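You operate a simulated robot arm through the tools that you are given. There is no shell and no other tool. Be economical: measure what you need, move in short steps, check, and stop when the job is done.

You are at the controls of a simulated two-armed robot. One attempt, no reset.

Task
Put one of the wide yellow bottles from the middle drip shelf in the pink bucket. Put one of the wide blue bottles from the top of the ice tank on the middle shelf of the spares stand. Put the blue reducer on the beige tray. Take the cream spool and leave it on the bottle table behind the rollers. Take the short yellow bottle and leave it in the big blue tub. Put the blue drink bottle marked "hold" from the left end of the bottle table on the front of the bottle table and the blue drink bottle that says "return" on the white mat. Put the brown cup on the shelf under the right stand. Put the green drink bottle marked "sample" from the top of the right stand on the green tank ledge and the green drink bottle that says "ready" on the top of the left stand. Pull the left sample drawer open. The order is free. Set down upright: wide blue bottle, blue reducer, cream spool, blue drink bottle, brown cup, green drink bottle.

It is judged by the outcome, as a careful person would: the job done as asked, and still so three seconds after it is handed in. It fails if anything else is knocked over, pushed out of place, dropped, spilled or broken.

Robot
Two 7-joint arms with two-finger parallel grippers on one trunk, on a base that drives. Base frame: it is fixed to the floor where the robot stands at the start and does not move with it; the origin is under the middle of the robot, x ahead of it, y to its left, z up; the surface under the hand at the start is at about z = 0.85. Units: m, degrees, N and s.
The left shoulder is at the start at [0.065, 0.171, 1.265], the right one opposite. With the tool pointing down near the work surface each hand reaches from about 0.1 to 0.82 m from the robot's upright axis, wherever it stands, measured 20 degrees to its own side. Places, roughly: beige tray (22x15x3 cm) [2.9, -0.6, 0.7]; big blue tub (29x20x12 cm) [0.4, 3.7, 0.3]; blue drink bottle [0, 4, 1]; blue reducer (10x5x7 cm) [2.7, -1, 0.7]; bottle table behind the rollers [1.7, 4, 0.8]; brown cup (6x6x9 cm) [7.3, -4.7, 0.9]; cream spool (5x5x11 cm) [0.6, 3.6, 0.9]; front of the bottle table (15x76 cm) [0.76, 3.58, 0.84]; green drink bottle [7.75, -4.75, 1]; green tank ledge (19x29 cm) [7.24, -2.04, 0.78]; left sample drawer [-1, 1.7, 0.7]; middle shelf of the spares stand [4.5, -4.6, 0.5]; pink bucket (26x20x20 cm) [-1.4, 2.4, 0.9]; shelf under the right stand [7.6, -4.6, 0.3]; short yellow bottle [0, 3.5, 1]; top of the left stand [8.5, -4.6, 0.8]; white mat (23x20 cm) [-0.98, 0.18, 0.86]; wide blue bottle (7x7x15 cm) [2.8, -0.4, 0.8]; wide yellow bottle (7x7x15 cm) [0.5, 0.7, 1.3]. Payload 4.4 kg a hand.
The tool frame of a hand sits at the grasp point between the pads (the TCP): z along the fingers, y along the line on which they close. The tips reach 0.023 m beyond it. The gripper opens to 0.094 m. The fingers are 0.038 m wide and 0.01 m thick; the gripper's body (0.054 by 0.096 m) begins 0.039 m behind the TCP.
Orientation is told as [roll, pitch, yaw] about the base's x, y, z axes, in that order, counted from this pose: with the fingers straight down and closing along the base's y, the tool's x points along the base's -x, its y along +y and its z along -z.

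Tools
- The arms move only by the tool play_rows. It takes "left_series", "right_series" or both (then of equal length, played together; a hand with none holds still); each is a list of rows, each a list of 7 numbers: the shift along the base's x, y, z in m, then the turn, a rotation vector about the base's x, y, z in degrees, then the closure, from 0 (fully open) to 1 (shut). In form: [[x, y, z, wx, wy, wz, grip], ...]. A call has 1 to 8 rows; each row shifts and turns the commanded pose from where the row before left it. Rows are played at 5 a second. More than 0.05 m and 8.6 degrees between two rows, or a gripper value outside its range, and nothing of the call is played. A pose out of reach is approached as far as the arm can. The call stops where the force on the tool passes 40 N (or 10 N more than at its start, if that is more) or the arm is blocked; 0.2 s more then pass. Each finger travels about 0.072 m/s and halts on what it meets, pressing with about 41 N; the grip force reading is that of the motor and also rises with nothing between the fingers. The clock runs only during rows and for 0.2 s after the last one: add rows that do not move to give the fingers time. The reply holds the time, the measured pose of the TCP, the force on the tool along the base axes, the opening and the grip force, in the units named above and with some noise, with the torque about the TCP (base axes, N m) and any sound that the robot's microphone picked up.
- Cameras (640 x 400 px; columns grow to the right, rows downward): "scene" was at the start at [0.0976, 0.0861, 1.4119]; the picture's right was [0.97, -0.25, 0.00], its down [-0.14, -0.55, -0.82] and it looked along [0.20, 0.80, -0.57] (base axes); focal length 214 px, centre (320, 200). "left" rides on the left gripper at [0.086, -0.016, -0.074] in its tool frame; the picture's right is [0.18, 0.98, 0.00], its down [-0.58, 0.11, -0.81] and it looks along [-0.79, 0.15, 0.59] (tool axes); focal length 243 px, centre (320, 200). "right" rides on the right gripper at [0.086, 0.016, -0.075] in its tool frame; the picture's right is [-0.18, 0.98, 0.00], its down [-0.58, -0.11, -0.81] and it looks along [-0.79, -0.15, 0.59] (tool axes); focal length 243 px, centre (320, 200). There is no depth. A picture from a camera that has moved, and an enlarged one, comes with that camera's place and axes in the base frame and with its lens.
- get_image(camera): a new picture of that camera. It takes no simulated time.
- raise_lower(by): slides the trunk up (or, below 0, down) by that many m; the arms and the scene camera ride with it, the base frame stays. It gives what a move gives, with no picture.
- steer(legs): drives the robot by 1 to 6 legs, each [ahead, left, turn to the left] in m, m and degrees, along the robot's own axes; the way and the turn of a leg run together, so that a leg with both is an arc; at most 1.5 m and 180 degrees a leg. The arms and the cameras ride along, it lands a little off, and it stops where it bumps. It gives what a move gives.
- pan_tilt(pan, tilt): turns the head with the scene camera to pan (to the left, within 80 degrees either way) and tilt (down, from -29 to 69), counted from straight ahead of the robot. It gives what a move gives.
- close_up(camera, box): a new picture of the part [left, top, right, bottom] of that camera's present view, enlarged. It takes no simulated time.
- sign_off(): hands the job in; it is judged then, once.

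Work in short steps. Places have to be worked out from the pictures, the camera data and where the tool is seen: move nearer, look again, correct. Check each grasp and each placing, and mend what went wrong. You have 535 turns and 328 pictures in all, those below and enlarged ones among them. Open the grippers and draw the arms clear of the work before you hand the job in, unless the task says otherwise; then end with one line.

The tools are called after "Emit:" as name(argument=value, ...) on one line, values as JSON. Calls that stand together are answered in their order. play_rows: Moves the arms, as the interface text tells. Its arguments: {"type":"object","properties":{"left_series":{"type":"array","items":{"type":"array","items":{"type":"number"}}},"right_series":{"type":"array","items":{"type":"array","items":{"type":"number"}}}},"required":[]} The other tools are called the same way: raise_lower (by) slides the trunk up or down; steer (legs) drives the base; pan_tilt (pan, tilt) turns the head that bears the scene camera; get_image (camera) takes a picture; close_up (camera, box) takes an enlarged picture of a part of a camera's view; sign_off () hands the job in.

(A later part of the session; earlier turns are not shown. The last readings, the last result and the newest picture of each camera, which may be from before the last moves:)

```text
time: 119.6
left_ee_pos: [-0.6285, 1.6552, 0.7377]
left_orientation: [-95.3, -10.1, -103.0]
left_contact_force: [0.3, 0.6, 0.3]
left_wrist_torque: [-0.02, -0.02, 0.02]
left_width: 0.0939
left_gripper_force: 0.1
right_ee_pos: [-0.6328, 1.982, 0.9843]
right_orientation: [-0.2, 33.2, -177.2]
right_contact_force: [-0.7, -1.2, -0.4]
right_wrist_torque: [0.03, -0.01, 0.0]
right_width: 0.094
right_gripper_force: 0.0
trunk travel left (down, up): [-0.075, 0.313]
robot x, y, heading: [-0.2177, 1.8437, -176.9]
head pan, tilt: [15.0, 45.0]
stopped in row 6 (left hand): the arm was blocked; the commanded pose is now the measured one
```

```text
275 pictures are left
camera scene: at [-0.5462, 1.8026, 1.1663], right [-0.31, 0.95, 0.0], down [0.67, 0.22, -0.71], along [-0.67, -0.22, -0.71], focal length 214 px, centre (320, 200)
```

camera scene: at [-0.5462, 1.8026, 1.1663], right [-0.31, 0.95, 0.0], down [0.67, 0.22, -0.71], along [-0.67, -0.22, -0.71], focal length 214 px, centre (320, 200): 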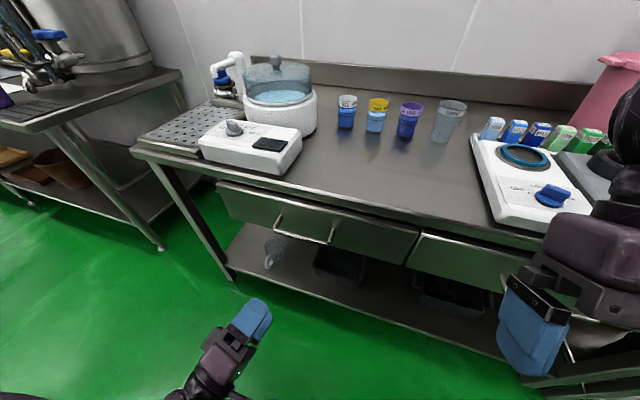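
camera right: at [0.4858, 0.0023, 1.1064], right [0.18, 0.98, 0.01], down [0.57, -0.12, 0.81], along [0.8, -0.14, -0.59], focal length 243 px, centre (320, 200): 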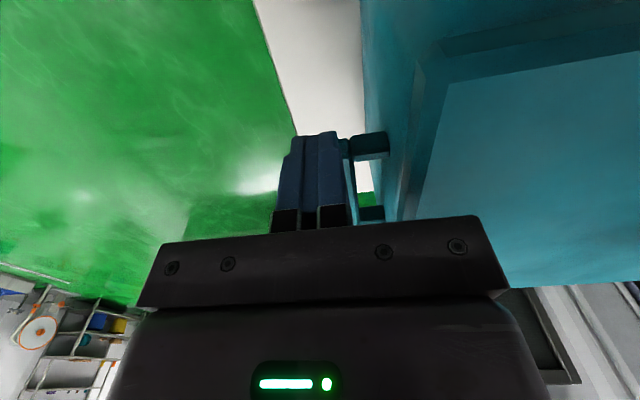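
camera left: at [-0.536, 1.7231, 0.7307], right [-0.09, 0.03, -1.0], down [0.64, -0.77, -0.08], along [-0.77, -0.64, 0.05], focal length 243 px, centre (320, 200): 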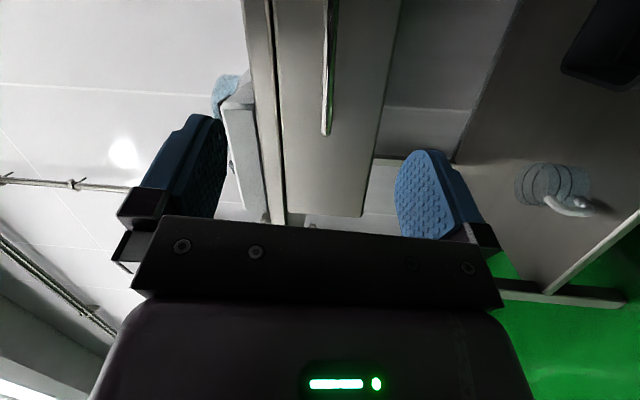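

Bar at z≈0.746. Tool points nearly at the bench; advance to the bar.

Emit:
play_rows(left_series=[[-0.04, 0, 0.004, 0, 0, 0, 0], [-0.04, 0, 0.004, 0, 0, 0, 0], [-0.04, 0, 0, 0, 0, 0, 0], [-0.03, 0, 0, 0, 0, 0, 0], [0, 0, 0, 0, 0, 0, 0]])

Emit:
get_image(camera="left")

Emit:
close_up(camera="scene", box=[200, 160, 420, 310])

```text
time: 120.8
left_ee_pos: [-0.7777, 1.6561, 0.7491]
left_orientation: [-95.3, -10.1, -102.8]
left_contact_force: [-0.6, -0.4, 0.2]
left_wrist_torque: [-0.01, 0.01, 0.0]
left_width: 0.0939
left_gripper_force: 0.0
right_ee_pos: [-0.6325, 1.9828, 0.986]
right_orientation: [-0.3, 33.3, -177.1]
right_contact_force: [0.0, -0.1, -0.3]
right_wrist_torque: [-0.01, 0.04, 0.04]
right_width: 0.0942
right_gripper_force: 0.0
trunk travel left (down, up): [-0.075, 0.313]
robot x, y, heading: [-0.2164, 1.8414, -176.8]
head pan, tilt: [15.0, 45.0]
```

```text
274 pictures are left
camera left: at [-0.6848, 1.7228, 0.7415], right [-0.09, 0.03, -1.0], down [0.64, -0.77, -0.08], along [-0.76, -0.64, 0.05], focal length 243 px, centre (320, 200)
```

left: 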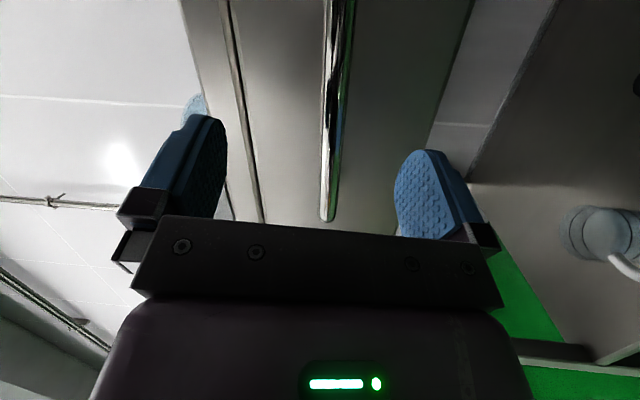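

```text
2.67 times, centred on (310, 235) of scene
camera zoom: at [-0.5459, 1.8027, 1.1664], right [-0.31, 0.95, 0.0], down [0.67, 0.22, -0.71], along [-0.67, -0.22, -0.71], focal length 572 px, centre (347, 107)
```

zoom: 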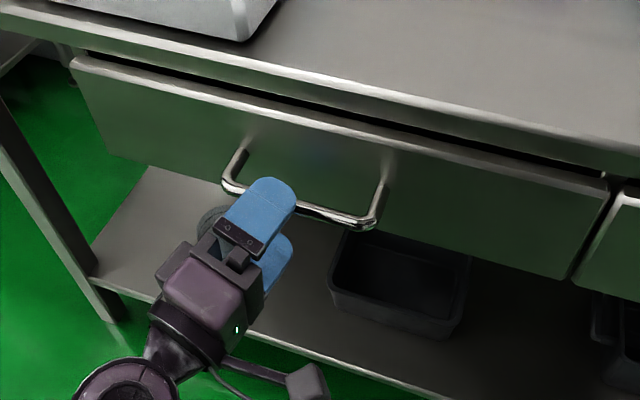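

Aligned. Advance 3.5 cm and close on the bar.

Emit:
play_rows(left_series=[[-0.02, 0, -0.003, 0, 0, 0, 0], [-0.017, 0, -0.003, 0, 0, 0, 0], [0, 0, 0, 0, 0, 0, 0.5], [0, 0, 0, 0, 0, 0, 1], [0, 0, 0, 0, 0, 0, 1], [0, 0, 0, 0, 0, 0, 1], [0, 0, 0, 0, 0, 0, 1]])

Emit:
close_up(camera="scene", box=[200, 160, 420, 310])

```text
time: 122.4
left_ee_pos: [-0.8127, 1.656, 0.7449]
left_orientation: [-95.6, -9.8, -102.9]
left_contact_force: [-1.4, 0.2, 14.8]
left_wrist_torque: [2.17, 0.05, -0.68]
left_width: 0.0194
left_gripper_force: 45.0
right_ee_pos: [-0.6318, 1.9837, 0.9857]
right_orientation: [-0.2, 33.3, -177.3]
right_contact_force: [-0.3, 0.1, 0.1]
right_wrist_torque: [-0.01, 0.0, -0.01]
right_width: 0.0944
right_gripper_force: 0.0
trunk travel left (down, up): [-0.075, 0.313]
robot x, y, heading: [-0.2152, 1.8412, -176.8]
head pan, tilt: [15.0, 45.0]
```

```text
2.67 times, centred on (310, 235) of scene
camera zoom: at [-0.545, 1.8028, 1.167], right [-0.31, 0.95, 0.0], down [0.67, 0.22, -0.71], along [-0.67, -0.22, -0.71], focal length 572 px, centre (347, 107)
```

zoom: 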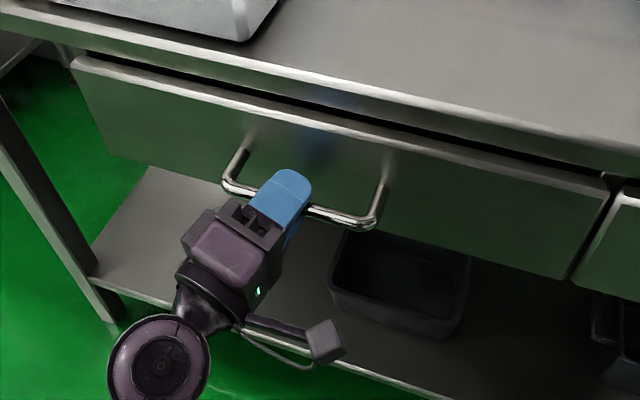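

Gripping the bar. Pull by driving straight back (world +x).

Emit:
steer(legs=[[-0.12, 0, 0], [-0.12, 0, 0]])

Emit:
get_image(camera="scene")

```text
time: 123.7
left_ee_pos: [-0.6922, 1.6562, 0.7447]
left_orientation: [-95.7, -9.6, -102.1]
left_contact_force: [-2.0, -3.7, 7.4]
left_wrist_torque: [2.03, 0.09, -1.02]
left_width: 0.0195
left_gripper_force: 45.3
right_ee_pos: [-0.5157, 1.9882, 0.9853]
right_orientation: [-0.2, 33.4, -177.1]
right_contact_force: [0.5, -0.4, -0.3]
right_wrist_torque: [0.03, 0.04, -0.02]
right_width: 0.0938
right_gripper_force: 0.0
trunk travel left (down, up): [-0.075, 0.313]
robot x, y, heading: [-0.0993, 1.8506, -176.5]
head pan, tilt: [15.0, 45.0]
stopped in leg 1: the force on the tool passed its limit at 41 N (the readings are from after the stop); the commanded pose is now the measured one
```

```text
271 pictures are left
camera scene: at [-0.4279, 1.8079, 1.166], right [-0.32, 0.95, 0.0], down [0.67, 0.22, -0.71], along [-0.67, -0.22, -0.71], focal length 214 px, centre (320, 200)
```

scene: 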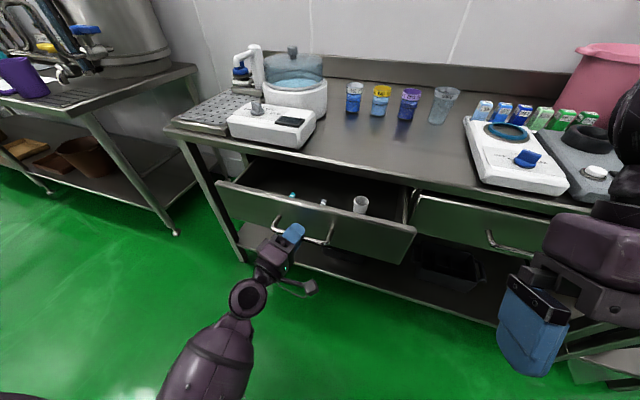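

Open 12 cm already; pull some more, slowly with the arm.

Emit:
play_rows(left_series=[[0.015, 0, 0, 0, 0, 0, 1], [0.015, 0, 0, 0, 0, 0, 1], [0.015, 0, 0, 0, 0, 0, 1], [0.015, 0, 0, 0, 0, 0, 1], [0.015, 0, 0, 0, 0, 0, 1], [0.015, 0, 0, 0, 0, 0, 1], [0.015, 0, 0, 0, 0, 0, 1]])

Emit:
get_image(camera="scene")

```text
time: 125.3
left_ee_pos: [-0.5879, 1.6567, 0.7445]
left_orientation: [-95.9, -9.9, -101.9]
left_contact_force: [1.0, -15.7, 19.0]
left_wrist_torque: [1.81, 0.0, -0.08]
left_width: 0.0194
left_gripper_force: 44.9
right_ee_pos: [-0.514, 1.9873, 0.9854]
right_orientation: [-0.4, 33.2, -177.0]
right_contact_force: [0.2, 1.0, -0.2]
right_wrist_torque: [0.0, 0.02, 0.0]
right_width: 0.094
right_gripper_force: 0.0
trunk travel left (down, up): [-0.075, 0.313]
robot x, y, heading: [-0.0968, 1.8501, -176.6]
head pan, tilt: [15.0, 45.0]
```

```text
270 pictures are left
camera scene: at [-0.4264, 1.8072, 1.1669], right [-0.32, 0.95, 0.0], down [0.67, 0.23, -0.71], along [-0.67, -0.22, -0.71], focal length 214 px, centre (320, 200)
```

scene: 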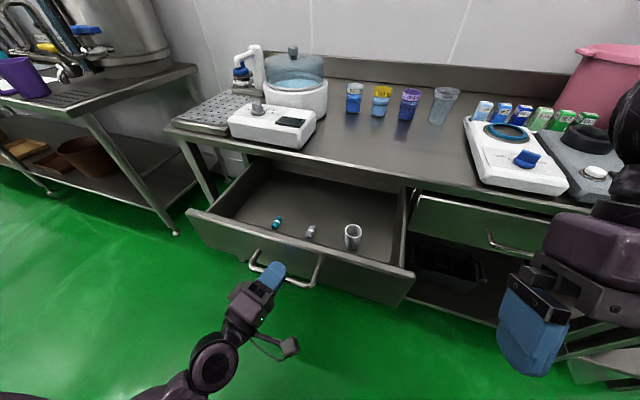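

Drawer is open ~22 cm. Release and back off.

Emit:
play_rows(left_series=[[0, 0, 0, 0, 0, 0, 0.5], [0, 0, 0, 0, 0, 0, 0], [0, 0, 0, 0, 0, 0, 0], [0, 0, 0, 0, 0, 0, 0]])

Emit:
steer(legs=[[-0.25, 0, 0]])

Emit:
get_image(camera="scene")

```text
time: 126.3
left_ee_pos: [-0.5889, 1.657, 0.7444]
left_orientation: [-95.6, -9.9, -102.1]
left_contact_force: [-0.7, -0.7, -0.2]
left_wrist_torque: [0.01, 0.02, -0.01]
left_width: 0.0939
left_gripper_force: 0.0
right_ee_pos: [-0.5145, 1.9892, 0.9853]
right_orientation: [-0.2, 33.3, -177.0]
right_contact_force: [-0.5, -0.8, 0.6]
right_wrist_torque: [-0.01, 0.01, 0.01]
right_width: 0.094
right_gripper_force: 0.1
trunk travel left (down, up): [-0.075, 0.313]
robot x, y, heading: [-0.0998, 1.8467, -176.3]
head pan, tilt: [15.0, 45.0]
```

```text
time: 128.2
left_ee_pos: [-0.3381, 1.6714, 0.7419]
left_orientation: [-95.7, -10.0, -101.9]
left_contact_force: [0.5, -0.1, 0.9]
left_wrist_torque: [0.0, -0.02, 0.0]
left_width: 0.0938
left_gripper_force: 0.1
right_ee_pos: [-0.2656, 2.003, 0.9849]
right_orientation: [-0.2, 33.2, -176.9]
right_contact_force: [-0.1, 0.1, 0.1]
right_wrist_torque: [-0.02, -0.02, -0.01]
right_width: 0.094
right_gripper_force: 0.1
trunk travel left (down, up): [-0.075, 0.313]
robot x, y, heading: [0.1512, 1.8634, -176.4]
head pan, tilt: [15.0, 45.0]
```

```text
269 pictures are left
camera scene: at [-0.1768, 1.8227, 1.1665], right [-0.32, 0.95, 0.0], down [0.67, 0.23, -0.71], along [-0.67, -0.23, -0.71], focal length 214 px, centre (320, 200)
```

scene: 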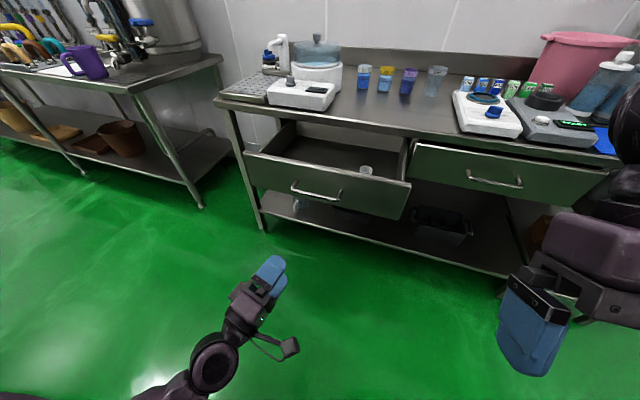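

Drawer done. Raise the trunk back, turn toward the bottle table (+y) and look.

Emit:
raise_lower(by=0.2)

Emit:
steer(legs=[[0, 0, -93.5], [0.4, 0, 0]])

Emit:
pan_tilt(pan=0, tilt=20)

Emit:
get_image(camera="scene")

```text
time: 130.3
left_ee_pos: [-0.3392, 1.6725, 0.9427]
left_orientation: [-95.5, -10.0, -101.9]
left_contact_force: [0.3, 0.1, -0.2]
left_wrist_torque: [0.01, 0.02, 0.01]
left_width: 0.094
left_gripper_force: 0.1
right_ee_pos: [-0.2652, 2.0026, 1.1844]
right_orientation: [-0.2, 33.4, -176.8]
right_contact_force: [-0.2, 0.0, 0.3]
right_wrist_torque: [-0.01, -0.01, 0.0]
right_width: 0.0942
right_gripper_force: 0.1
trunk travel left (down, up): [-0.275, 0.113]
robot x, y, heading: [0.1526, 1.8631, -176.2]
head pan, tilt: [15.0, 45.0]
```

```text
time: 136.8
left_ee_pos: [0.032, 2.7684, 0.9426]
left_orientation: [-95.6, -10.0, 161.9]
left_contact_force: [0.1, 0.5, 0.1]
left_wrist_torque: [0.03, 0.0, -0.01]
left_width: 0.094
left_gripper_force: 0.0
right_ee_pos: [0.3537, 2.6602, 1.1843]
right_orientation: [-0.2, 33.3, 87.0]
right_contact_force: [0.5, 0.2, -0.5]
right_wrist_torque: [-0.01, 0.01, 0.01]
right_width: 0.0941
right_gripper_force: 0.1
trunk travel left (down, up): [-0.275, 0.113]
robot x, y, heading: [0.1711, 2.2578, 87.5]
head pan, tilt: [15.0, 45.0]
```

```text
time: 137.7
left_ee_pos: [0.0318, 2.7691, 0.9425]
left_orientation: [-95.6, -10.0, 161.9]
left_contact_force: [0.2, 0.1, -0.1]
left_wrist_torque: [0.01, 0.0, -0.01]
left_width: 0.0938
left_gripper_force: 0.1
right_ee_pos: [0.3522, 2.6599, 1.184]
right_orientation: [-0.3, 33.3, 86.9]
right_contact_force: [-0.2, -0.2, 0.2]
right_wrist_torque: [-0.01, 0.0, -0.01]
right_width: 0.0942
right_gripper_force: 0.2
trunk travel left (down, up): [-0.275, 0.113]
robot x, y, heading: [0.1715, 2.2597, 87.2]
head pan, tilt: [0.0, 20.0]
```

```text
268 pictures are left
camera scene: at [0.1771, 2.4288, 1.4351], right [1.0, -0.04, 0.0], down [-0.02, -0.34, -0.94], along [0.04, 0.94, -0.34], focal length 214 px, centre (320, 200)
```

scene: 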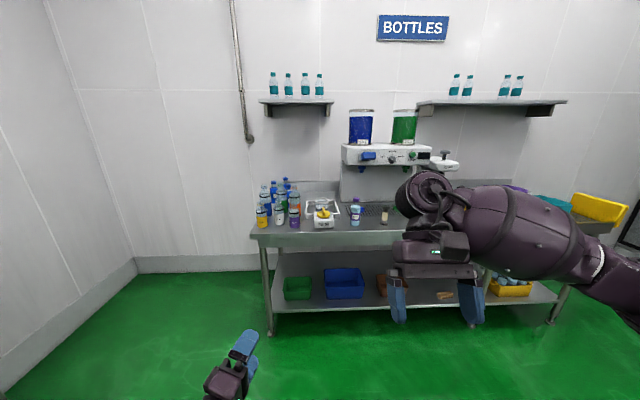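

Look closer at the bottle table.

Emit:
close_up(camera="scene", box=[240, 130, 480, 280])

Emit:
close_up(camera="scene", box=[245, 165, 345, 230])

```text
2.67 times, centred on (360, 205) of scene
camera zoom: at [0.1771, 2.4288, 1.4351], right [1.0, -0.04, 0.0], down [-0.02, -0.34, -0.94], along [0.04, 0.94, -0.34], focal length 572 px, centre (213, 187)
```

zoom: 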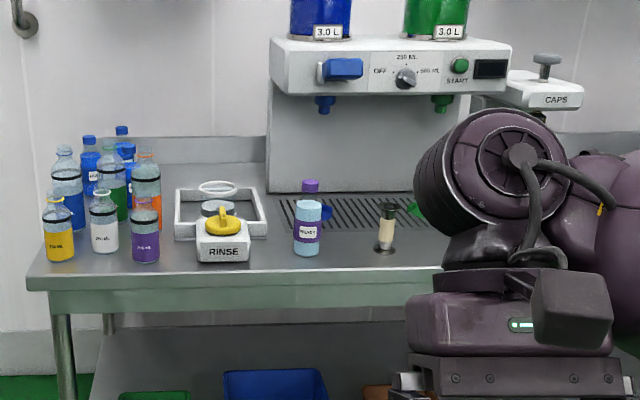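

```text
6.15 times, centred on (295, 198) of scene
camera zoom: at [0.1771, 2.4288, 1.4351], right [1.0, -0.04, 0.0], down [-0.02, -0.34, -0.94], along [0.04, 0.94, -0.34], focal length 1320 px, centre (474, 215)
```

zoom: 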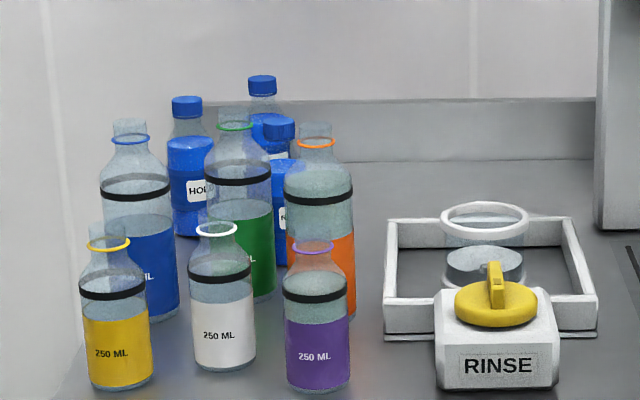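

Front row left end holds the short yellow bottle; behind are tall ones and three blue drink bottles. Reset both hands to point down.

Emit:
play_rows(left_series=[[0, 0, 0.03, -4.9, 4.9, -4.9, 0], [0, 0, 0.03, -4.9, 4.9, -4.9, 0], [0, 0, 0.03, -4.9, 4.9, -4.9, 0], [0, 0, 0.03, -4.9, 4.9, -4.9, 0], [0, 0, 0.03, -4.9, 4.9, -4.9, 0], [0, 0, 0.03, -4.9, 4.9, -4.9, 0], [0, 0, 0.03, -4.9, 4.9, -4.9, 0]], right_series=[[0, 0, 0, 8.2, 0, 0, 0], [0, 0, 0, 8.2, 0, 0, 0], [0, 0, 0, 8.2, 0, 0, 0], [0, 0, 0, 8.2, 0, 0, 0], [0, 0, 0, 0, 0, 0, 0], [0, 0, 0, 0, 0, 0, 0], [0, 0, 0, 0, 0, 0, 0]])

Emit:
play_rows(left_series=[[0, 0, 0, -4.9, 4.9, -4.9, 0], [0, 0, 0, -4.9, 4.9, -4.9, 0], [0, 0, 0, -4.9, 4.9, -4.9, 0], [0, 0, 0, -4.9, 4.9, -4.9, 0], [0, 0, 0, -4.9, 4.9, -4.9, 0], [0, 0, 0, -4.9, 4.9, -4.9, 0], [0, 0, 0, -4.9, 4.9, -4.9, 0]])

```text
time: 139.3
left_ee_pos: [0.031, 2.7685, 1.1525]
left_orientation: [-46.7, -13.0, 114.9]
left_contact_force: [0.1, -0.5, 0.9]
left_wrist_torque: [0.05, -0.01, -0.03]
left_width: 0.094
left_gripper_force: 0.0
right_ee_pos: [0.3535, 2.6605, 1.1851]
right_orientation: [1.4, 0.5, 87.6]
right_contact_force: [0.4, 0.0, 0.1]
right_wrist_torque: [0.02, 0.0, 0.0]
right_width: 0.0942
right_gripper_force: 0.1
trunk travel left (down, up): [-0.275, 0.113]
robot x, y, heading: [0.1715, 2.2568, 87.4]
head pan, tilt: [0.0, 20.0]
```

```text
time: 140.9
left_ee_pos: [0.0309, 2.7678, 1.1537]
left_orientation: [-9.4, 17.1, 80.0]
left_contact_force: [-0.2, 0.4, -1.0]
left_wrist_torque: [0.0, -0.03, 0.02]
left_width: 0.094
left_gripper_force: 0.0
right_ee_pos: [0.3521, 2.6602, 1.1842]
right_orientation: [1.4, 0.5, 87.5]
right_contact_force: [1.2, 0.1, -0.4]
right_wrist_torque: [-0.03, 0.02, 0.0]
right_width: 0.094
right_gripper_force: 0.2
trunk travel left (down, up): [-0.275, 0.113]
robot x, y, heading: [0.1707, 2.2598, 87.5]
head pan, tilt: [0.0, 20.0]
```

Trim left hand orientation, and drive forward 0.55 m for a closer look.

Emit:
play_rows(left_series=[[0, 0, 0.03, 6.1, 2.0, -0.9, 0], [0, 0, 0.03, 6.1, 2.0, -0.9, 0], [0, 0, 0.03, 6.1, 2.0, -0.9, 0], [0, 0, 0, 0, 0, 7.5, 0]], right_series=[[0.04, 0, 0.03, 0, 0, 0, 0], [0.04, 0, 0.03, 0, 0, 0, 0], [0, 0, 0, 0, 0, 0, 0], [0, 0, 0, 0, 0, 0, 0]])

Emit:
steer(legs=[[0.5, 0, 2.5]])

Emit:
pan_tilt(pan=5, tilt=35)

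Emit:
get_image(camera="scene")

```text
time: 141.9
left_ee_pos: [0.0296, 2.7699, 1.241]
left_orientation: [0.0, 0.2, 86.2]
left_contact_force: [-0.2, 0.7, 0.3]
left_wrist_torque: [-0.01, 0.0, 0.01]
left_width: 0.0941
left_gripper_force: 0.0
right_ee_pos: [0.4329, 2.6573, 1.2453]
right_orientation: [1.5, 0.6, 87.5]
right_contact_force: [-1.0, 0.5, -1.0]
right_wrist_torque: [-0.03, 0.0, -0.01]
right_width: 0.0942
right_gripper_force: 0.0
trunk travel left (down, up): [-0.275, 0.113]
robot x, y, heading: [0.1728, 2.26, 87.5]
head pan, tilt: [0.0, 20.0]
```

```text
time: 144.8
left_ee_pos: [0.0206, 3.2404, 1.2419]
left_orientation: [0.0, 0.2, 88.5]
left_contact_force: [-0.1, 0.1, 0.0]
left_wrist_torque: [-0.03, 0.04, -0.01]
left_width: 0.0939
left_gripper_force: 0.1
right_ee_pos: [0.4269, 3.1417, 1.2448]
right_orientation: [1.3, 0.7, 89.7]
right_contact_force: [-0.4, 0.4, 0.5]
right_wrist_torque: [0.03, 0.0, 0.0]
right_width: 0.094
right_gripper_force: 0.0
trunk travel left (down, up): [-0.275, 0.113]
robot x, y, heading: [0.1794, 2.733, 89.8]
head pan, tilt: [0.0, 20.0]
```

```text
time: 145.5
left_ee_pos: [0.0208, 3.2389, 1.2421]
left_orientation: [-0.1, 0.2, 88.4]
left_contact_force: [-0.9, -0.5, -0.7]
left_wrist_torque: [0.0, -0.01, 0.02]
left_width: 0.0942
left_gripper_force: 0.0
right_ee_pos: [0.4269, 3.1426, 1.2442]
right_orientation: [1.4, 0.5, 89.8]
right_contact_force: [0.0, 1.2, 0.2]
right_wrist_torque: [0.01, -0.03, 0.02]
right_width: 0.0943
right_gripper_force: 0.1
trunk travel left (down, up): [-0.275, 0.113]
robot x, y, heading: [0.1809, 2.7308, 89.7]
head pan, tilt: [5.0, 35.0]
```

```text
265 pictures are left
camera scene: at [0.1741, 2.8977, 1.4114], right [1.0, 0.08, 0.0], down [0.05, -0.57, -0.82], along [-0.07, 0.82, -0.57], focal length 214 px, centre (320, 200)
```

scene: 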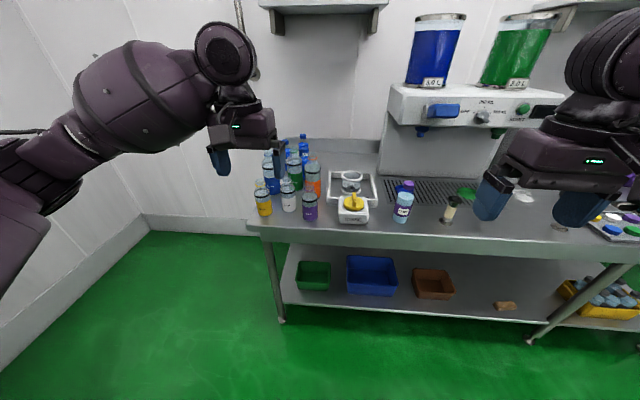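

Spool is around (0.64, 3.61). Drive to (0.53, 3.03).

Emit:
steer(legs=[[0, -0.35, 0], [0.3, 0, 0]])

Emit:
pan_tilt(pan=-20, tilt=40)

Emit:
get_image(camera="scene")

Emit:
get_image(camera="right")

```text
time: 150.8
left_ee_pos: [0.3535, 3.5353, 1.2415]
left_orientation: [-0.1, 0.1, 89.2]
left_contact_force: [-0.4, -0.1, -0.4]
left_wrist_torque: [0.0, 0.04, 0.04]
left_width: 0.0941
left_gripper_force: 0.0
right_ee_pos: [0.7614, 3.4442, 1.2451]
right_orientation: [1.4, 0.6, 90.4]
right_contact_force: [-0.9, -0.1, 0.2]
right_wrist_torque: [-0.03, -0.01, 0.01]
right_width: 0.0939
right_gripper_force: 0.0
trunk travel left (down, up): [-0.275, 0.113]
robot x, y, heading: [0.5208, 3.0335, 90.3]
head pan, tilt: [5.0, 35.0]
```

```text
time: 151.6
left_ee_pos: [0.3552, 3.5348, 1.2417]
left_orientation: [-0.1, 0.1, 89.2]
left_contact_force: [0.7, 0.3, 0.1]
left_wrist_torque: [0.0, -0.01, 0.02]
left_width: 0.094
left_gripper_force: 0.1
right_ee_pos: [0.762, 3.4432, 1.2454]
right_orientation: [1.5, 0.5, 90.5]
right_contact_force: [0.1, 1.1, 0.4]
right_wrist_torque: [0.02, -0.02, -0.04]
right_width: 0.0939
right_gripper_force: 0.0
trunk travel left (down, up): [-0.275, 0.113]
robot x, y, heading: [0.5192, 3.029, 90.3]
head pan, tilt: [-20.0, 40.0]
```

```text
264 pictures are left
camera scene: at [0.548, 3.1892, 1.4037], right [0.94, -0.33, 0.0], down [-0.21, -0.61, -0.77], along [0.26, 0.72, -0.64], focal length 214 px, centre (320, 200)
```

scene: 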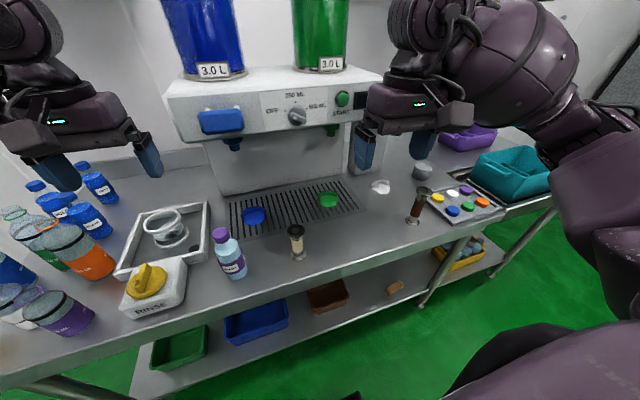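

```text
263 pictures are left
camera right: at [0.7481, 3.358, 1.321], right [-0.98, 0.18, 0.02], down [0.12, 0.59, 0.8], along [0.13, 0.79, -0.6], focal length 243 px, centre (320, 200)
```

right: 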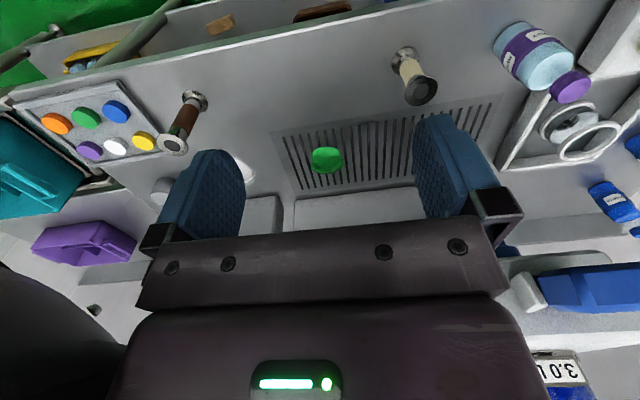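

Cream spool at ≈(0.621, 3.588), top z≈0.95. Move the right hand above it.

Emit:
play_rows(right_series=[[-0.035, 0.035, 0, 0, 0, 0, 0], [-0.035, 0.035, 0, 0, 0, 0, 0], [-0.035, 0.035, 0, 0, 0, 0, 0], [-0.036, 0.035, 0, 0, 0, 0, 0], [0, 0.005, -0.05, 0, 0, 0, 0], [0, 0, -0.05, 0, 0, 0, 0], [0, 0, -0.05, 0, 0, 0, 0], [0, 0, -0.03, 0, 0, 0, 0]])

Emit:
get_image(camera="right")

Emit:
get_image(camera="scene")

```text
refused: row 4 steps farther than a row can; nothing moved
```

```text
262 pictures are left
camera right: at [0.7481, 3.358, 1.321], right [-0.98, 0.18, 0.02], down [0.12, 0.59, 0.8], along [0.13, 0.79, -0.6], focal length 243 px, centre (320, 200)
```

right: 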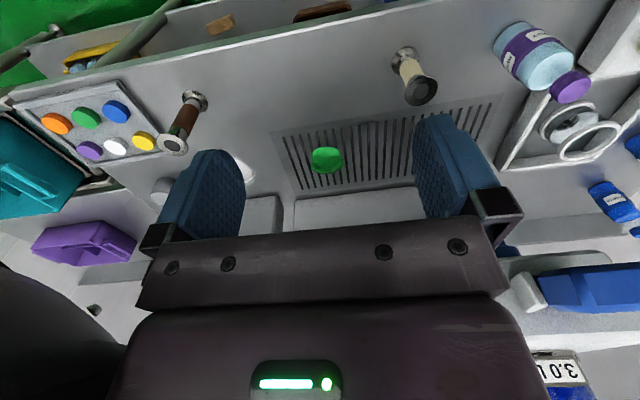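

```text
261 pictures are left
camera scene: at [0.548, 3.1892, 1.4037], right [0.94, -0.33, 0.0], down [-0.21, -0.61, -0.77], along [0.26, 0.72, -0.64], focal length 214 px, centre (320, 200)
```

scene: 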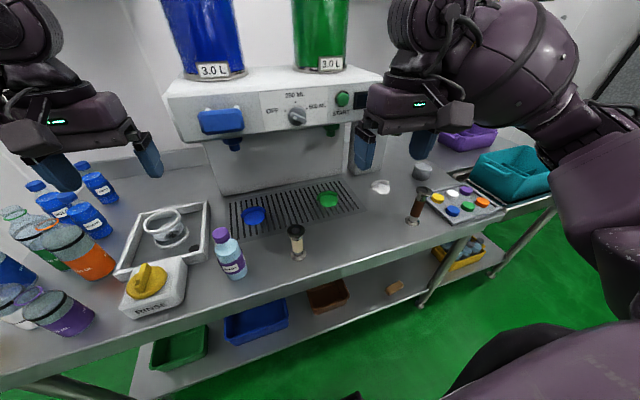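

Row limit again (0.0502); shrink.

Emit:
play_rows(right_series=[[-0.034, 0.034, 0, 0, 0, 0, 0], [-0.034, 0.034, 0, 0, 0, 0, 0], [-0.034, 0.034, 0, 0, 0, 0, 0], [-0.034, 0.034, 0, 0, 0, 0, 0], [-0.005, 0.009, -0.04, 0, 0, 0, 0], [0, 0, -0.049, 0, 0, 0, 0], [0, 0, -0.049, 0, 0, 0, 0], [0, 0, -0.04, 0, 0, 0, 0]])

Emit:
get_image(camera="right")

Emit:
get_image(camera="scene")

```text
time: 153.4
left_ee_pos: [0.3546, 3.5356, 1.2419]
left_orientation: [-0.1, 0.2, 89.3]
left_contact_force: [-0.4, 1.5, 0.3]
left_wrist_torque: [-0.02, -0.07, -0.01]
left_width: 0.0941
left_gripper_force: 0.1
right_ee_pos: [0.6219, 3.5884, 1.0676]
right_orientation: [1.4, 0.5, 90.5]
right_contact_force: [0.7, -0.1, -1.5]
right_wrist_torque: [-0.05, 0.01, -0.01]
right_width: 0.094
right_gripper_force: 0.0
trunk travel left (down, up): [-0.275, 0.113]
robot x, y, heading: [0.5232, 3.0324, 90.5]
head pan, tilt: [-20.0, 40.0]
```

```text
260 pictures are left
camera right: at [0.6092, 3.503, 1.1429], right [-0.98, 0.18, 0.02], down [0.12, 0.59, 0.8], along [0.13, 0.79, -0.6], focal length 243 px, centre (320, 200)
```

right: 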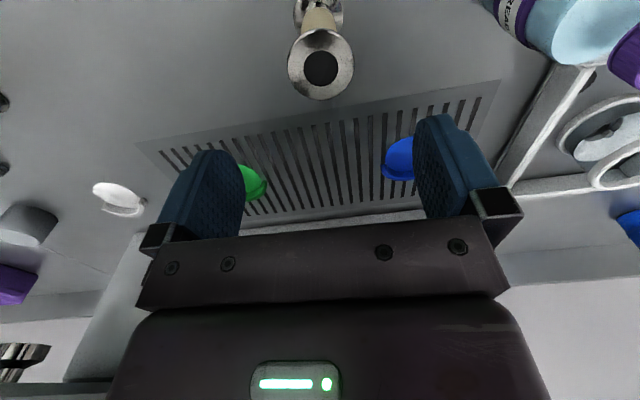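

```text
259 pictures are left
camera scene: at [0.5483, 3.1895, 1.4037], right [0.94, -0.33, 0.0], down [-0.22, -0.61, -0.77], along [0.26, 0.72, -0.64], focal length 214 px, centre (320, 200)
```

scene: 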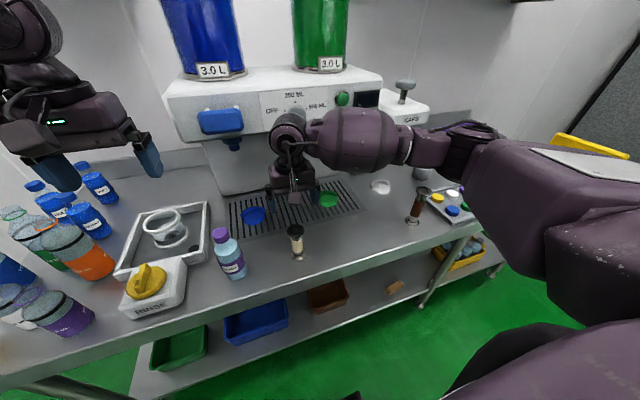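

Spool is right under the hand. Descend and grip.

Emit:
play_rows(right_series=[[0, 0, -0.045, 0, 0, 0, 0], [0, 0, -0.045, 0, 0, 0, 0], [0, 0, -0.03, 0, 0, 0, 0], [0, 0, -0.022, 0, 0, 0, 0], [0, 0, 0, 0, 0, 0, 1], [0, 0, 0, 0, 0, 0, 1], [0, 0, 0, 0, 0, 0, 1], [0, 0, 0, 0, 0, 0, 1]])

Emit:
close_up(camera="scene", box=[220, 150, 380, 270])

```text
time: 155.2
left_ee_pos: [0.3549, 3.5355, 1.2417]
left_orientation: [0.0, 0.0, 89.2]
left_contact_force: [-0.1, 0.0, -0.5]
left_wrist_torque: [-0.01, -0.04, 0.01]
left_width: 0.0942
left_gripper_force: 0.0
right_ee_pos: [0.6191, 3.5878, 0.9241]
right_orientation: [1.5, 0.6, 90.5]
right_contact_force: [1.1, -0.4, -0.3]
right_wrist_torque: [0.02, 0.0, 0.03]
right_width: 0.0404
right_gripper_force: 41.2
trunk travel left (down, up): [-0.275, 0.113]
robot x, y, heading: [0.5231, 3.0314, 90.5]
head pan, tilt: [-20.0, 40.0]
```

```text
3.33 times, centred on (300, 210) of scene
camera zoom: at [0.5481, 3.1892, 1.4037], right [0.94, -0.33, 0.0], down [-0.22, -0.61, -0.77], along [0.26, 0.72, -0.64], focal length 715 px, centre (387, 167)
```

zoom: 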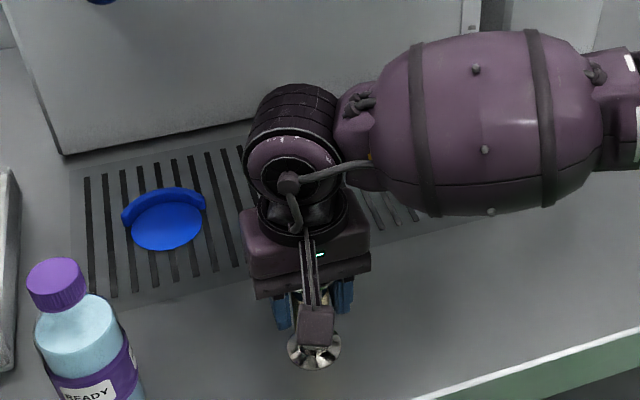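

Gripped (0.040). Lift, and look right for the rollers.

Emit:
play_rows(right_series=[[0, 0, 0.03, 0, 0, 0, 1], [0, 0, 0.045, 0, 0, 0, 1], [0, -0.01, 0.045, 0, 0, 0, 1], [0, -0.02, 0.045, 0, 0, 0, 1], [0, -0.02, 0.045, 0, 0, 0, 1], [0, -0.02, 0.04, 0, 0, 0, 1]])

Emit:
pan_tilt(pan=-55, tilt=30)

Emit:
get_image(camera="scene")

```text
time: 156.6
left_ee_pos: [0.3537, 3.5332, 1.2423]
left_orientation: [-0.1, 0.0, 89.2]
left_contact_force: [-0.1, -0.6, -0.4]
left_wrist_torque: [0.0, -0.03, 0.02]
left_width: 0.0939
left_gripper_force: 0.0
right_ee_pos: [0.62, 3.5161, 1.1755]
right_orientation: [1.5, 0.5, 90.4]
right_contact_force: [0.6, -0.5, -2.3]
right_wrist_torque: [-0.03, -0.01, 0.0]
right_width: 0.0402
right_gripper_force: 41.3
trunk travel left (down, up): [-0.275, 0.113]
robot x, y, heading: [0.5184, 3.0296, 90.5]
head pan, tilt: [-20.0, 40.0]
```

```text
time: 157.7
left_ee_pos: [0.3548, 3.5356, 1.2422]
left_orientation: [-0.1, 0.2, 89.2]
left_contact_force: [-0.1, 1.0, 0.0]
left_wrist_torque: [-0.02, 0.01, 0.0]
left_width: 0.0939
left_gripper_force: 0.0
right_ee_pos: [0.6184, 3.5176, 1.1746]
right_orientation: [1.5, 0.6, 90.5]
right_contact_force: [0.6, -0.2, -2.7]
right_wrist_torque: [0.0, -0.01, 0.0]
right_width: 0.0402
right_gripper_force: 40.7
trunk travel left (down, up): [-0.275, 0.113]
robot x, y, heading: [0.5215, 3.0321, 90.2]
head pan, tilt: [-55.0, 30.0]
```

```text
257 pictures are left
camera scene: at [0.5933, 3.1617, 1.419], right [0.58, -0.81, 0.0], down [-0.41, -0.29, -0.87], along [0.7, 0.5, -0.5], focal length 214 px, centre (320, 200)
```

scene: 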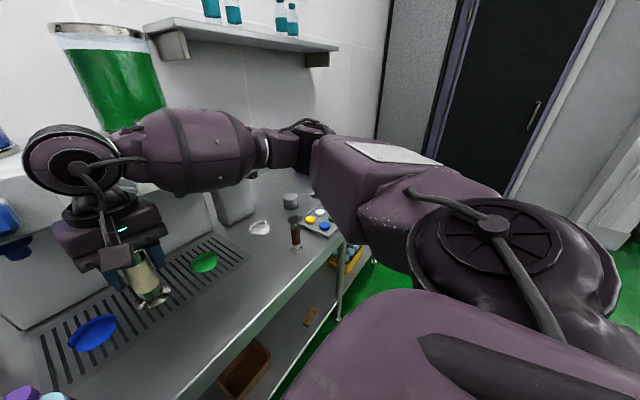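

Drive right along the table 0.85 m (backing 0.1) and look at the rollers.

Emit:
steer(legs=[[-0.1, 0, 0], [0, -0.85, 0]])

Emit:
pan_tilt(pan=-5, tilt=35)

Emit:
get_image(camera="scene")

```text
time: 166.1
left_ee_pos: [1.1819, 3.4424, 1.2412]
left_orientation: [-0.1, 0.1, 89.8]
left_contact_force: [0.2, -0.4, -0.2]
left_wrist_torque: [-0.03, 0.02, 0.0]
left_width: 0.0941
left_gripper_force: 0.1
right_ee_pos: [1.4474, 3.4275, 1.1747]
right_orientation: [1.3, 0.5, 91.2]
right_contact_force: [-0.5, -0.9, -1.9]
right_wrist_torque: [0.03, 0.03, 0.01]
right_width: 0.0394
right_gripper_force: 41.3
trunk travel left (down, up): [-0.275, 0.113]
robot x, y, heading: [1.3519, 2.9367, 91.5]
head pan, tilt: [-55.0, 30.0]
```

```text
time: 167.3
left_ee_pos: [1.1819, 3.4408, 1.2409]
left_orientation: [0.0, 0.1, 89.7]
left_contact_force: [-0.2, 0.2, 0.3]
left_wrist_torque: [-0.03, -0.02, -0.01]
left_width: 0.0941
left_gripper_force: 0.0
right_ee_pos: [1.447, 3.4273, 1.1757]
right_orientation: [1.5, 0.6, 91.1]
right_contact_force: [-0.7, -1.2, -2.9]
right_wrist_torque: [0.02, 0.0, 0.01]
right_width: 0.039
right_gripper_force: 41.0
trunk travel left (down, up): [-0.275, 0.113]
robot x, y, heading: [1.3516, 2.9428, 91.1]
head pan, tilt: [-5.0, 35.0]
```

```text
256 pictures are left
camera scene: at [1.3575, 3.1055, 1.4113], right [1.0, -0.07, 0.0], down [-0.04, -0.57, -0.82], along [0.06, 0.82, -0.57], focal length 214 px, centre (320, 200)
```

scene: 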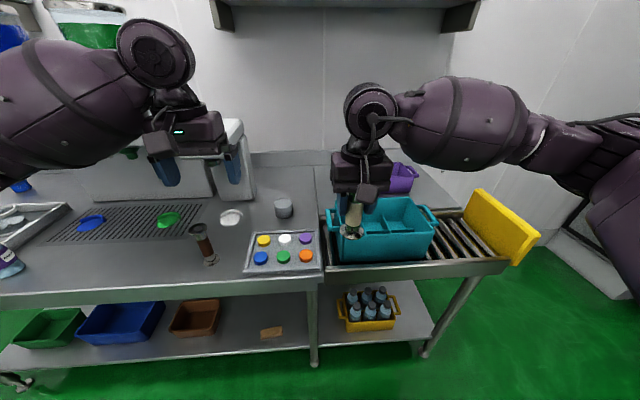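

Rollers are at the front of the right section; flat table behind them from y≈3.82, purple caddy near (1.84, 4.03). I target (1.60, 3.93). Drive closer.

Emit:
steer(legs=[[0, -0.07, 0], [0.17, 0, 0]])

Emit:
play_rows(right_series=[[0.02, 0.045, 0, 0, 0, 0, 1], [0.02, 0.045, 0, 0, 0, 0, 1], [0.02, 0.045, 0, 0, 0, 0, 1], [0.015, 0.045, 0, 0, 0, 0, 1], [0, 0.045, 0, 0, 0, 0, 1], [0, 0.045, 0, 0, 0, 0, 1], [0, 0.04, 0, 0, 0, 0, 1]])

Emit:
get_image(camera="scene")

Emit:
get_image(camera="right")

```text
time: 169.7
left_ee_pos: [1.2496, 3.6195, 1.2409]
left_orientation: [-0.1, 0.1, 90.1]
left_contact_force: [-0.2, 0.7, -1.2]
left_wrist_torque: [-0.01, 0.0, 0.03]
left_width: 0.0941
left_gripper_force: 0.1
right_ee_pos: [1.5131, 3.6054, 1.1744]
right_orientation: [1.3, 0.6, 91.2]
right_contact_force: [-0.5, 0.0, -1.1]
right_wrist_torque: [0.0, 0.02, 0.0]
right_width: 0.0393
right_gripper_force: 41.9
trunk travel left (down, up): [-0.275, 0.113]
robot x, y, heading: [1.425, 3.1169, 91.3]
head pan, tilt: [-5.0, 35.0]
```

```text
time: 171.3
left_ee_pos: [1.2485, 3.619, 1.242]
left_orientation: [-0.2, 0.1, 90.1]
left_contact_force: [-0.1, -0.2, -0.3]
left_wrist_torque: [-0.03, -0.01, -0.05]
left_width: 0.0941
left_gripper_force: 0.1
right_ee_pos: [1.59, 3.9134, 1.1738]
right_orientation: [1.3, 0.4, 91.4]
right_contact_force: [-0.6, 0.1, -1.7]
right_wrist_torque: [0.0, -0.04, 0.02]
right_width: 0.0394
right_gripper_force: 40.9
trunk travel left (down, up): [-0.275, 0.113]
robot x, y, heading: [1.4181, 3.1168, 91.1]
head pan, tilt: [-5.0, 35.0]
```

```text
255 pictures are left
camera scene: at [1.4237, 3.2828, 1.4112], right [1.0, -0.07, 0.0], down [-0.04, -0.57, -0.82], along [0.05, 0.82, -0.57], focal length 214 px, centre (320, 200)
```

scene: 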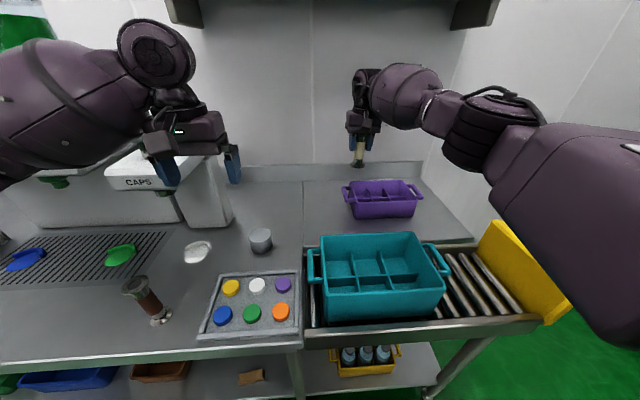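

```text
254 pictures are left
camera right: at [1.5784, 3.8282, 1.25], right [-0.99, 0.16, 0.02], down [0.11, 0.59, 0.8], along [0.12, 0.79, -0.6], focal length 243 px, centre (320, 200)
```

right: 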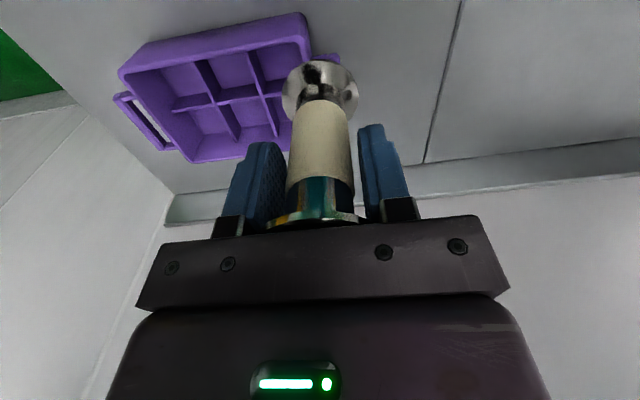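

Caddy's left edge is x≈1.56; I place the spool left of it at about (1.475, 3.94). Shift and lower.

Emit:
play_rows(right_series=[[-0.04, 0.01, 0, 0, 0, 0, 1], [-0.04, 0.01, 0, 0, 0, 0, 1], [-0.035, 0.01, 0, 0, 0, 0, 1], [0, 0, -0.045, 0, 0, 0, 1], [0, 0, -0.045, 0, 0, 0, 1], [0, 0, -0.045, 0, 0, 0, 1], [0, 0, -0.045, 0, 0, 0, 1], [0, 0, -0.03, 0, 0, 0, 1]])

Emit:
close_up(camera="scene", box=[240, 130, 440, 280])

```text
time: 173.1
left_ee_pos: [1.2489, 3.6189, 1.2403]
left_orientation: [-0.2, 0.1, 89.9]
left_contact_force: [-0.7, 0.1, 0.0]
left_wrist_torque: [-0.03, 0.01, -0.01]
left_width: 0.094
left_gripper_force: 0.2
right_ee_pos: [1.4878, 3.8954, 0.9726]
right_orientation: [1.4, 0.5, 91.2]
right_contact_force: [-0.1, 0.6, -1.7]
right_wrist_torque: [0.02, -0.01, 0.0]
right_width: 0.0394
right_gripper_force: 41.2
right hand out of reach, approached as far as the arm can: row 1, 2, 3, 7, 8
trunk travel left (down, up): [-0.275, 0.113]
robot x, y, heading: [1.4221, 3.1205, 91.2]
head pan, tilt: [-5.0, 35.0]
```

```text
2.67 times, centred on (340, 205) of scene
camera zoom: at [1.4259, 3.2828, 1.4112], right [1.0, -0.07, 0.0], down [-0.04, -0.57, -0.82], along [0.05, 0.82, -0.57], focal length 572 px, centre (267, 187)
```

zoom: 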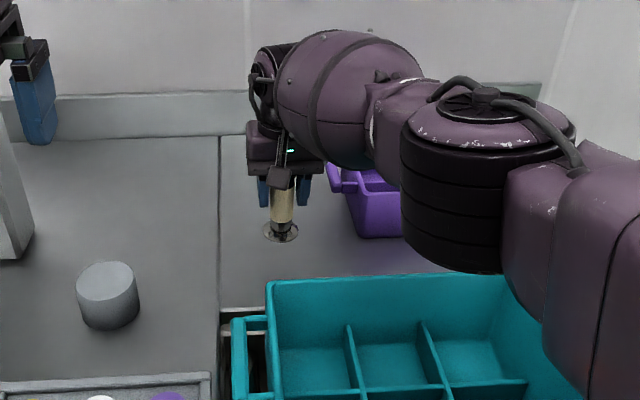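

At reach limit. Shift base left 0.1 and forward 0.025 so the shoulder lines up, then continue.

Emit:
steer(legs=[[0.02, 0.1, 0]])

Emit:
play_rows(right_series=[[0.04, 0, 0, 0, 0, 0, 1], [0.04, 0, 0, 0, 0, 0, 1], [0.015, 0, 0, 0, 0, 0, 1], [0, 0, -0.02, 0, 0, 0, 1], [0, 0, -0.02, 0, 0, 0, 1]])

```text
time: 174.6
left_ee_pos: [1.1481, 3.6355, 1.241]
left_orientation: [-0.2, 0.1, 90.1]
left_contact_force: [-0.4, -0.6, 0.5]
left_wrist_torque: [-0.02, 0.0, 0.02]
left_width: 0.094
left_gripper_force: 0.0
right_ee_pos: [1.3855, 3.9132, 0.9744]
right_orientation: [1.4, 0.5, 91.4]
right_contact_force: [-0.2, 0.2, -2.3]
right_wrist_torque: [-0.01, -0.01, 0.02]
right_width: 0.0393
right_gripper_force: 40.9
trunk travel left (down, up): [-0.275, 0.113]
robot x, y, heading: [1.3197, 3.1325, 91.4]
head pan, tilt: [-5.0, 35.0]
```

```text
time: 175.8
left_ee_pos: [1.1492, 3.635, 1.2413]
left_orientation: [-0.1, 0.1, 90.1]
left_contact_force: [0.2, 0.3, 0.0]
left_wrist_torque: [0.02, 0.01, -0.02]
left_width: 0.0941
left_gripper_force: 0.1
right_ee_pos: [1.4815, 3.9129, 0.9325]
right_orientation: [1.3, 0.6, 91.4]
right_contact_force: [-0.4, 0.0, -2.3]
right_wrist_torque: [-0.01, 0.02, 0.01]
right_width: 0.0394
right_gripper_force: 41.0
trunk travel left (down, up): [-0.275, 0.113]
robot x, y, heading: [1.3191, 3.1327, 91.9]
head pan, tilt: [-5.0, 35.0]
```

Lower the last centimetre until contact.

Emit:
play_rows(right_series=[[0, 0, -0.006, 0, 0, 0, 1], [0, 0, -0.003, 0, 0, 0, 1], [0, 0, -0.002, 0, 0, 0, 1], [0, 0, 0, 0, 0, 0, 1]])

Emit:
close_up(camera="scene", box=[280, 130, 480, 280])

```text
time: 176.8
left_ee_pos: [1.1485, 3.6342, 1.2426]
left_orientation: [0.0, 0.1, 90.2]
left_contact_force: [0.4, 0.0, -0.4]
left_wrist_torque: [-0.01, 0.02, 0.0]
left_width: 0.0938
left_gripper_force: 0.1
right_ee_pos: [1.481, 3.9151, 0.9262]
right_orientation: [1.3, 0.5, 91.4]
right_contact_force: [0.0, -0.4, 3.7]
right_wrist_torque: [0.02, -0.08, -0.02]
right_width: 0.0391
right_gripper_force: 40.9
trunk travel left (down, up): [-0.275, 0.113]
robot x, y, heading: [1.3243, 3.1333, 91.4]
head pan, tilt: [-5.0, 35.0]
```

```text
2.67 times, centred on (380, 205) of scene
camera zoom: at [1.3259, 3.2987, 1.4114], right [1.0, -0.06, 0.0], down [-0.04, -0.57, -0.82], along [0.05, 0.82, -0.57], focal length 572 px, centre (160, 187)
```

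zoom: 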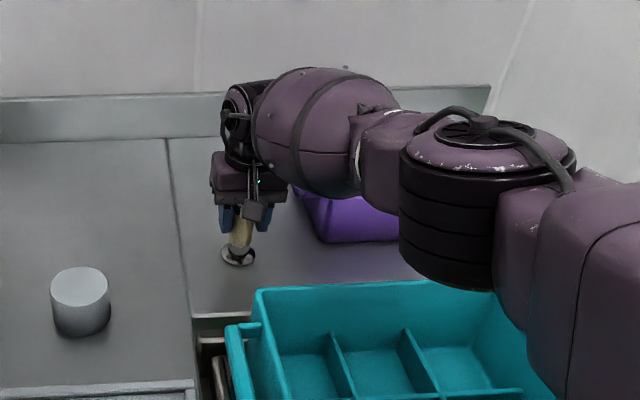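

Contact felt (force now upward). Release and lift straight up.

Emit:
play_rows(right_series=[[0, 0, 0, 0, 0, 0, 0.6], [0, 0, 0, 0, 0, 0, 0], [0, 0, 0, 0, 0, 0, 0], [0, 0, 0.04, 0, 0, 0, 0], [0, 0, 0.045, 0, 0, 0, 0], [0, -0.02, 0.045, 0, 0, 0, 0], [0, -0.03, 0.04, 0, 0, 0, 0], [0, -0.03, 0.04, 0, 0, 0, 0]])

Emit:
close_up(camera="scene", box=[280, 130, 480, 280])

```text
time: 178.6
left_ee_pos: [1.149, 3.634, 1.2444]
left_orientation: [-0.1, 0.1, 90.1]
left_contact_force: [0.5, -0.1, 0.0]
left_wrist_torque: [-0.01, 0.0, -0.02]
left_width: 0.0943
left_gripper_force: 0.1
right_ee_pos: [1.4851, 3.8318, 1.1395]
right_orientation: [1.4, 0.5, 91.4]
right_contact_force: [-0.4, -0.4, 0.1]
right_wrist_torque: [0.03, -0.05, 0.01]
right_width: 0.0939
right_gripper_force: 0.0
trunk travel left (down, up): [-0.275, 0.113]
robot x, y, heading: [1.3212, 3.1363, 91.3]
head pan, tilt: [-5.0, 35.0]
```

```text
2.67 times, centred on (380, 205) of scene
camera zoom: at [1.3264, 3.2975, 1.4116], right [1.0, -0.06, 0.0], down [-0.04, -0.57, -0.82], along [0.05, 0.82, -0.57], focal length 572 px, centre (160, 187)
```

zoom: 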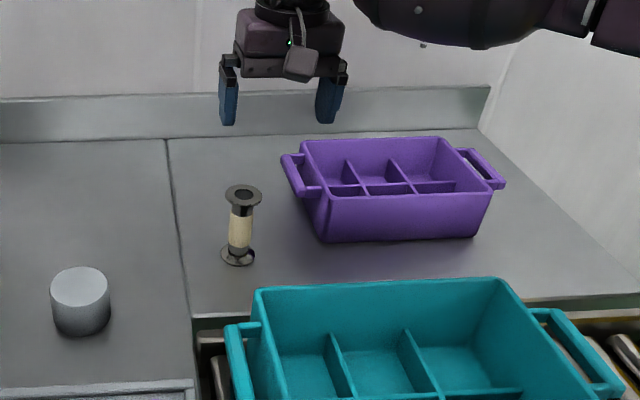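

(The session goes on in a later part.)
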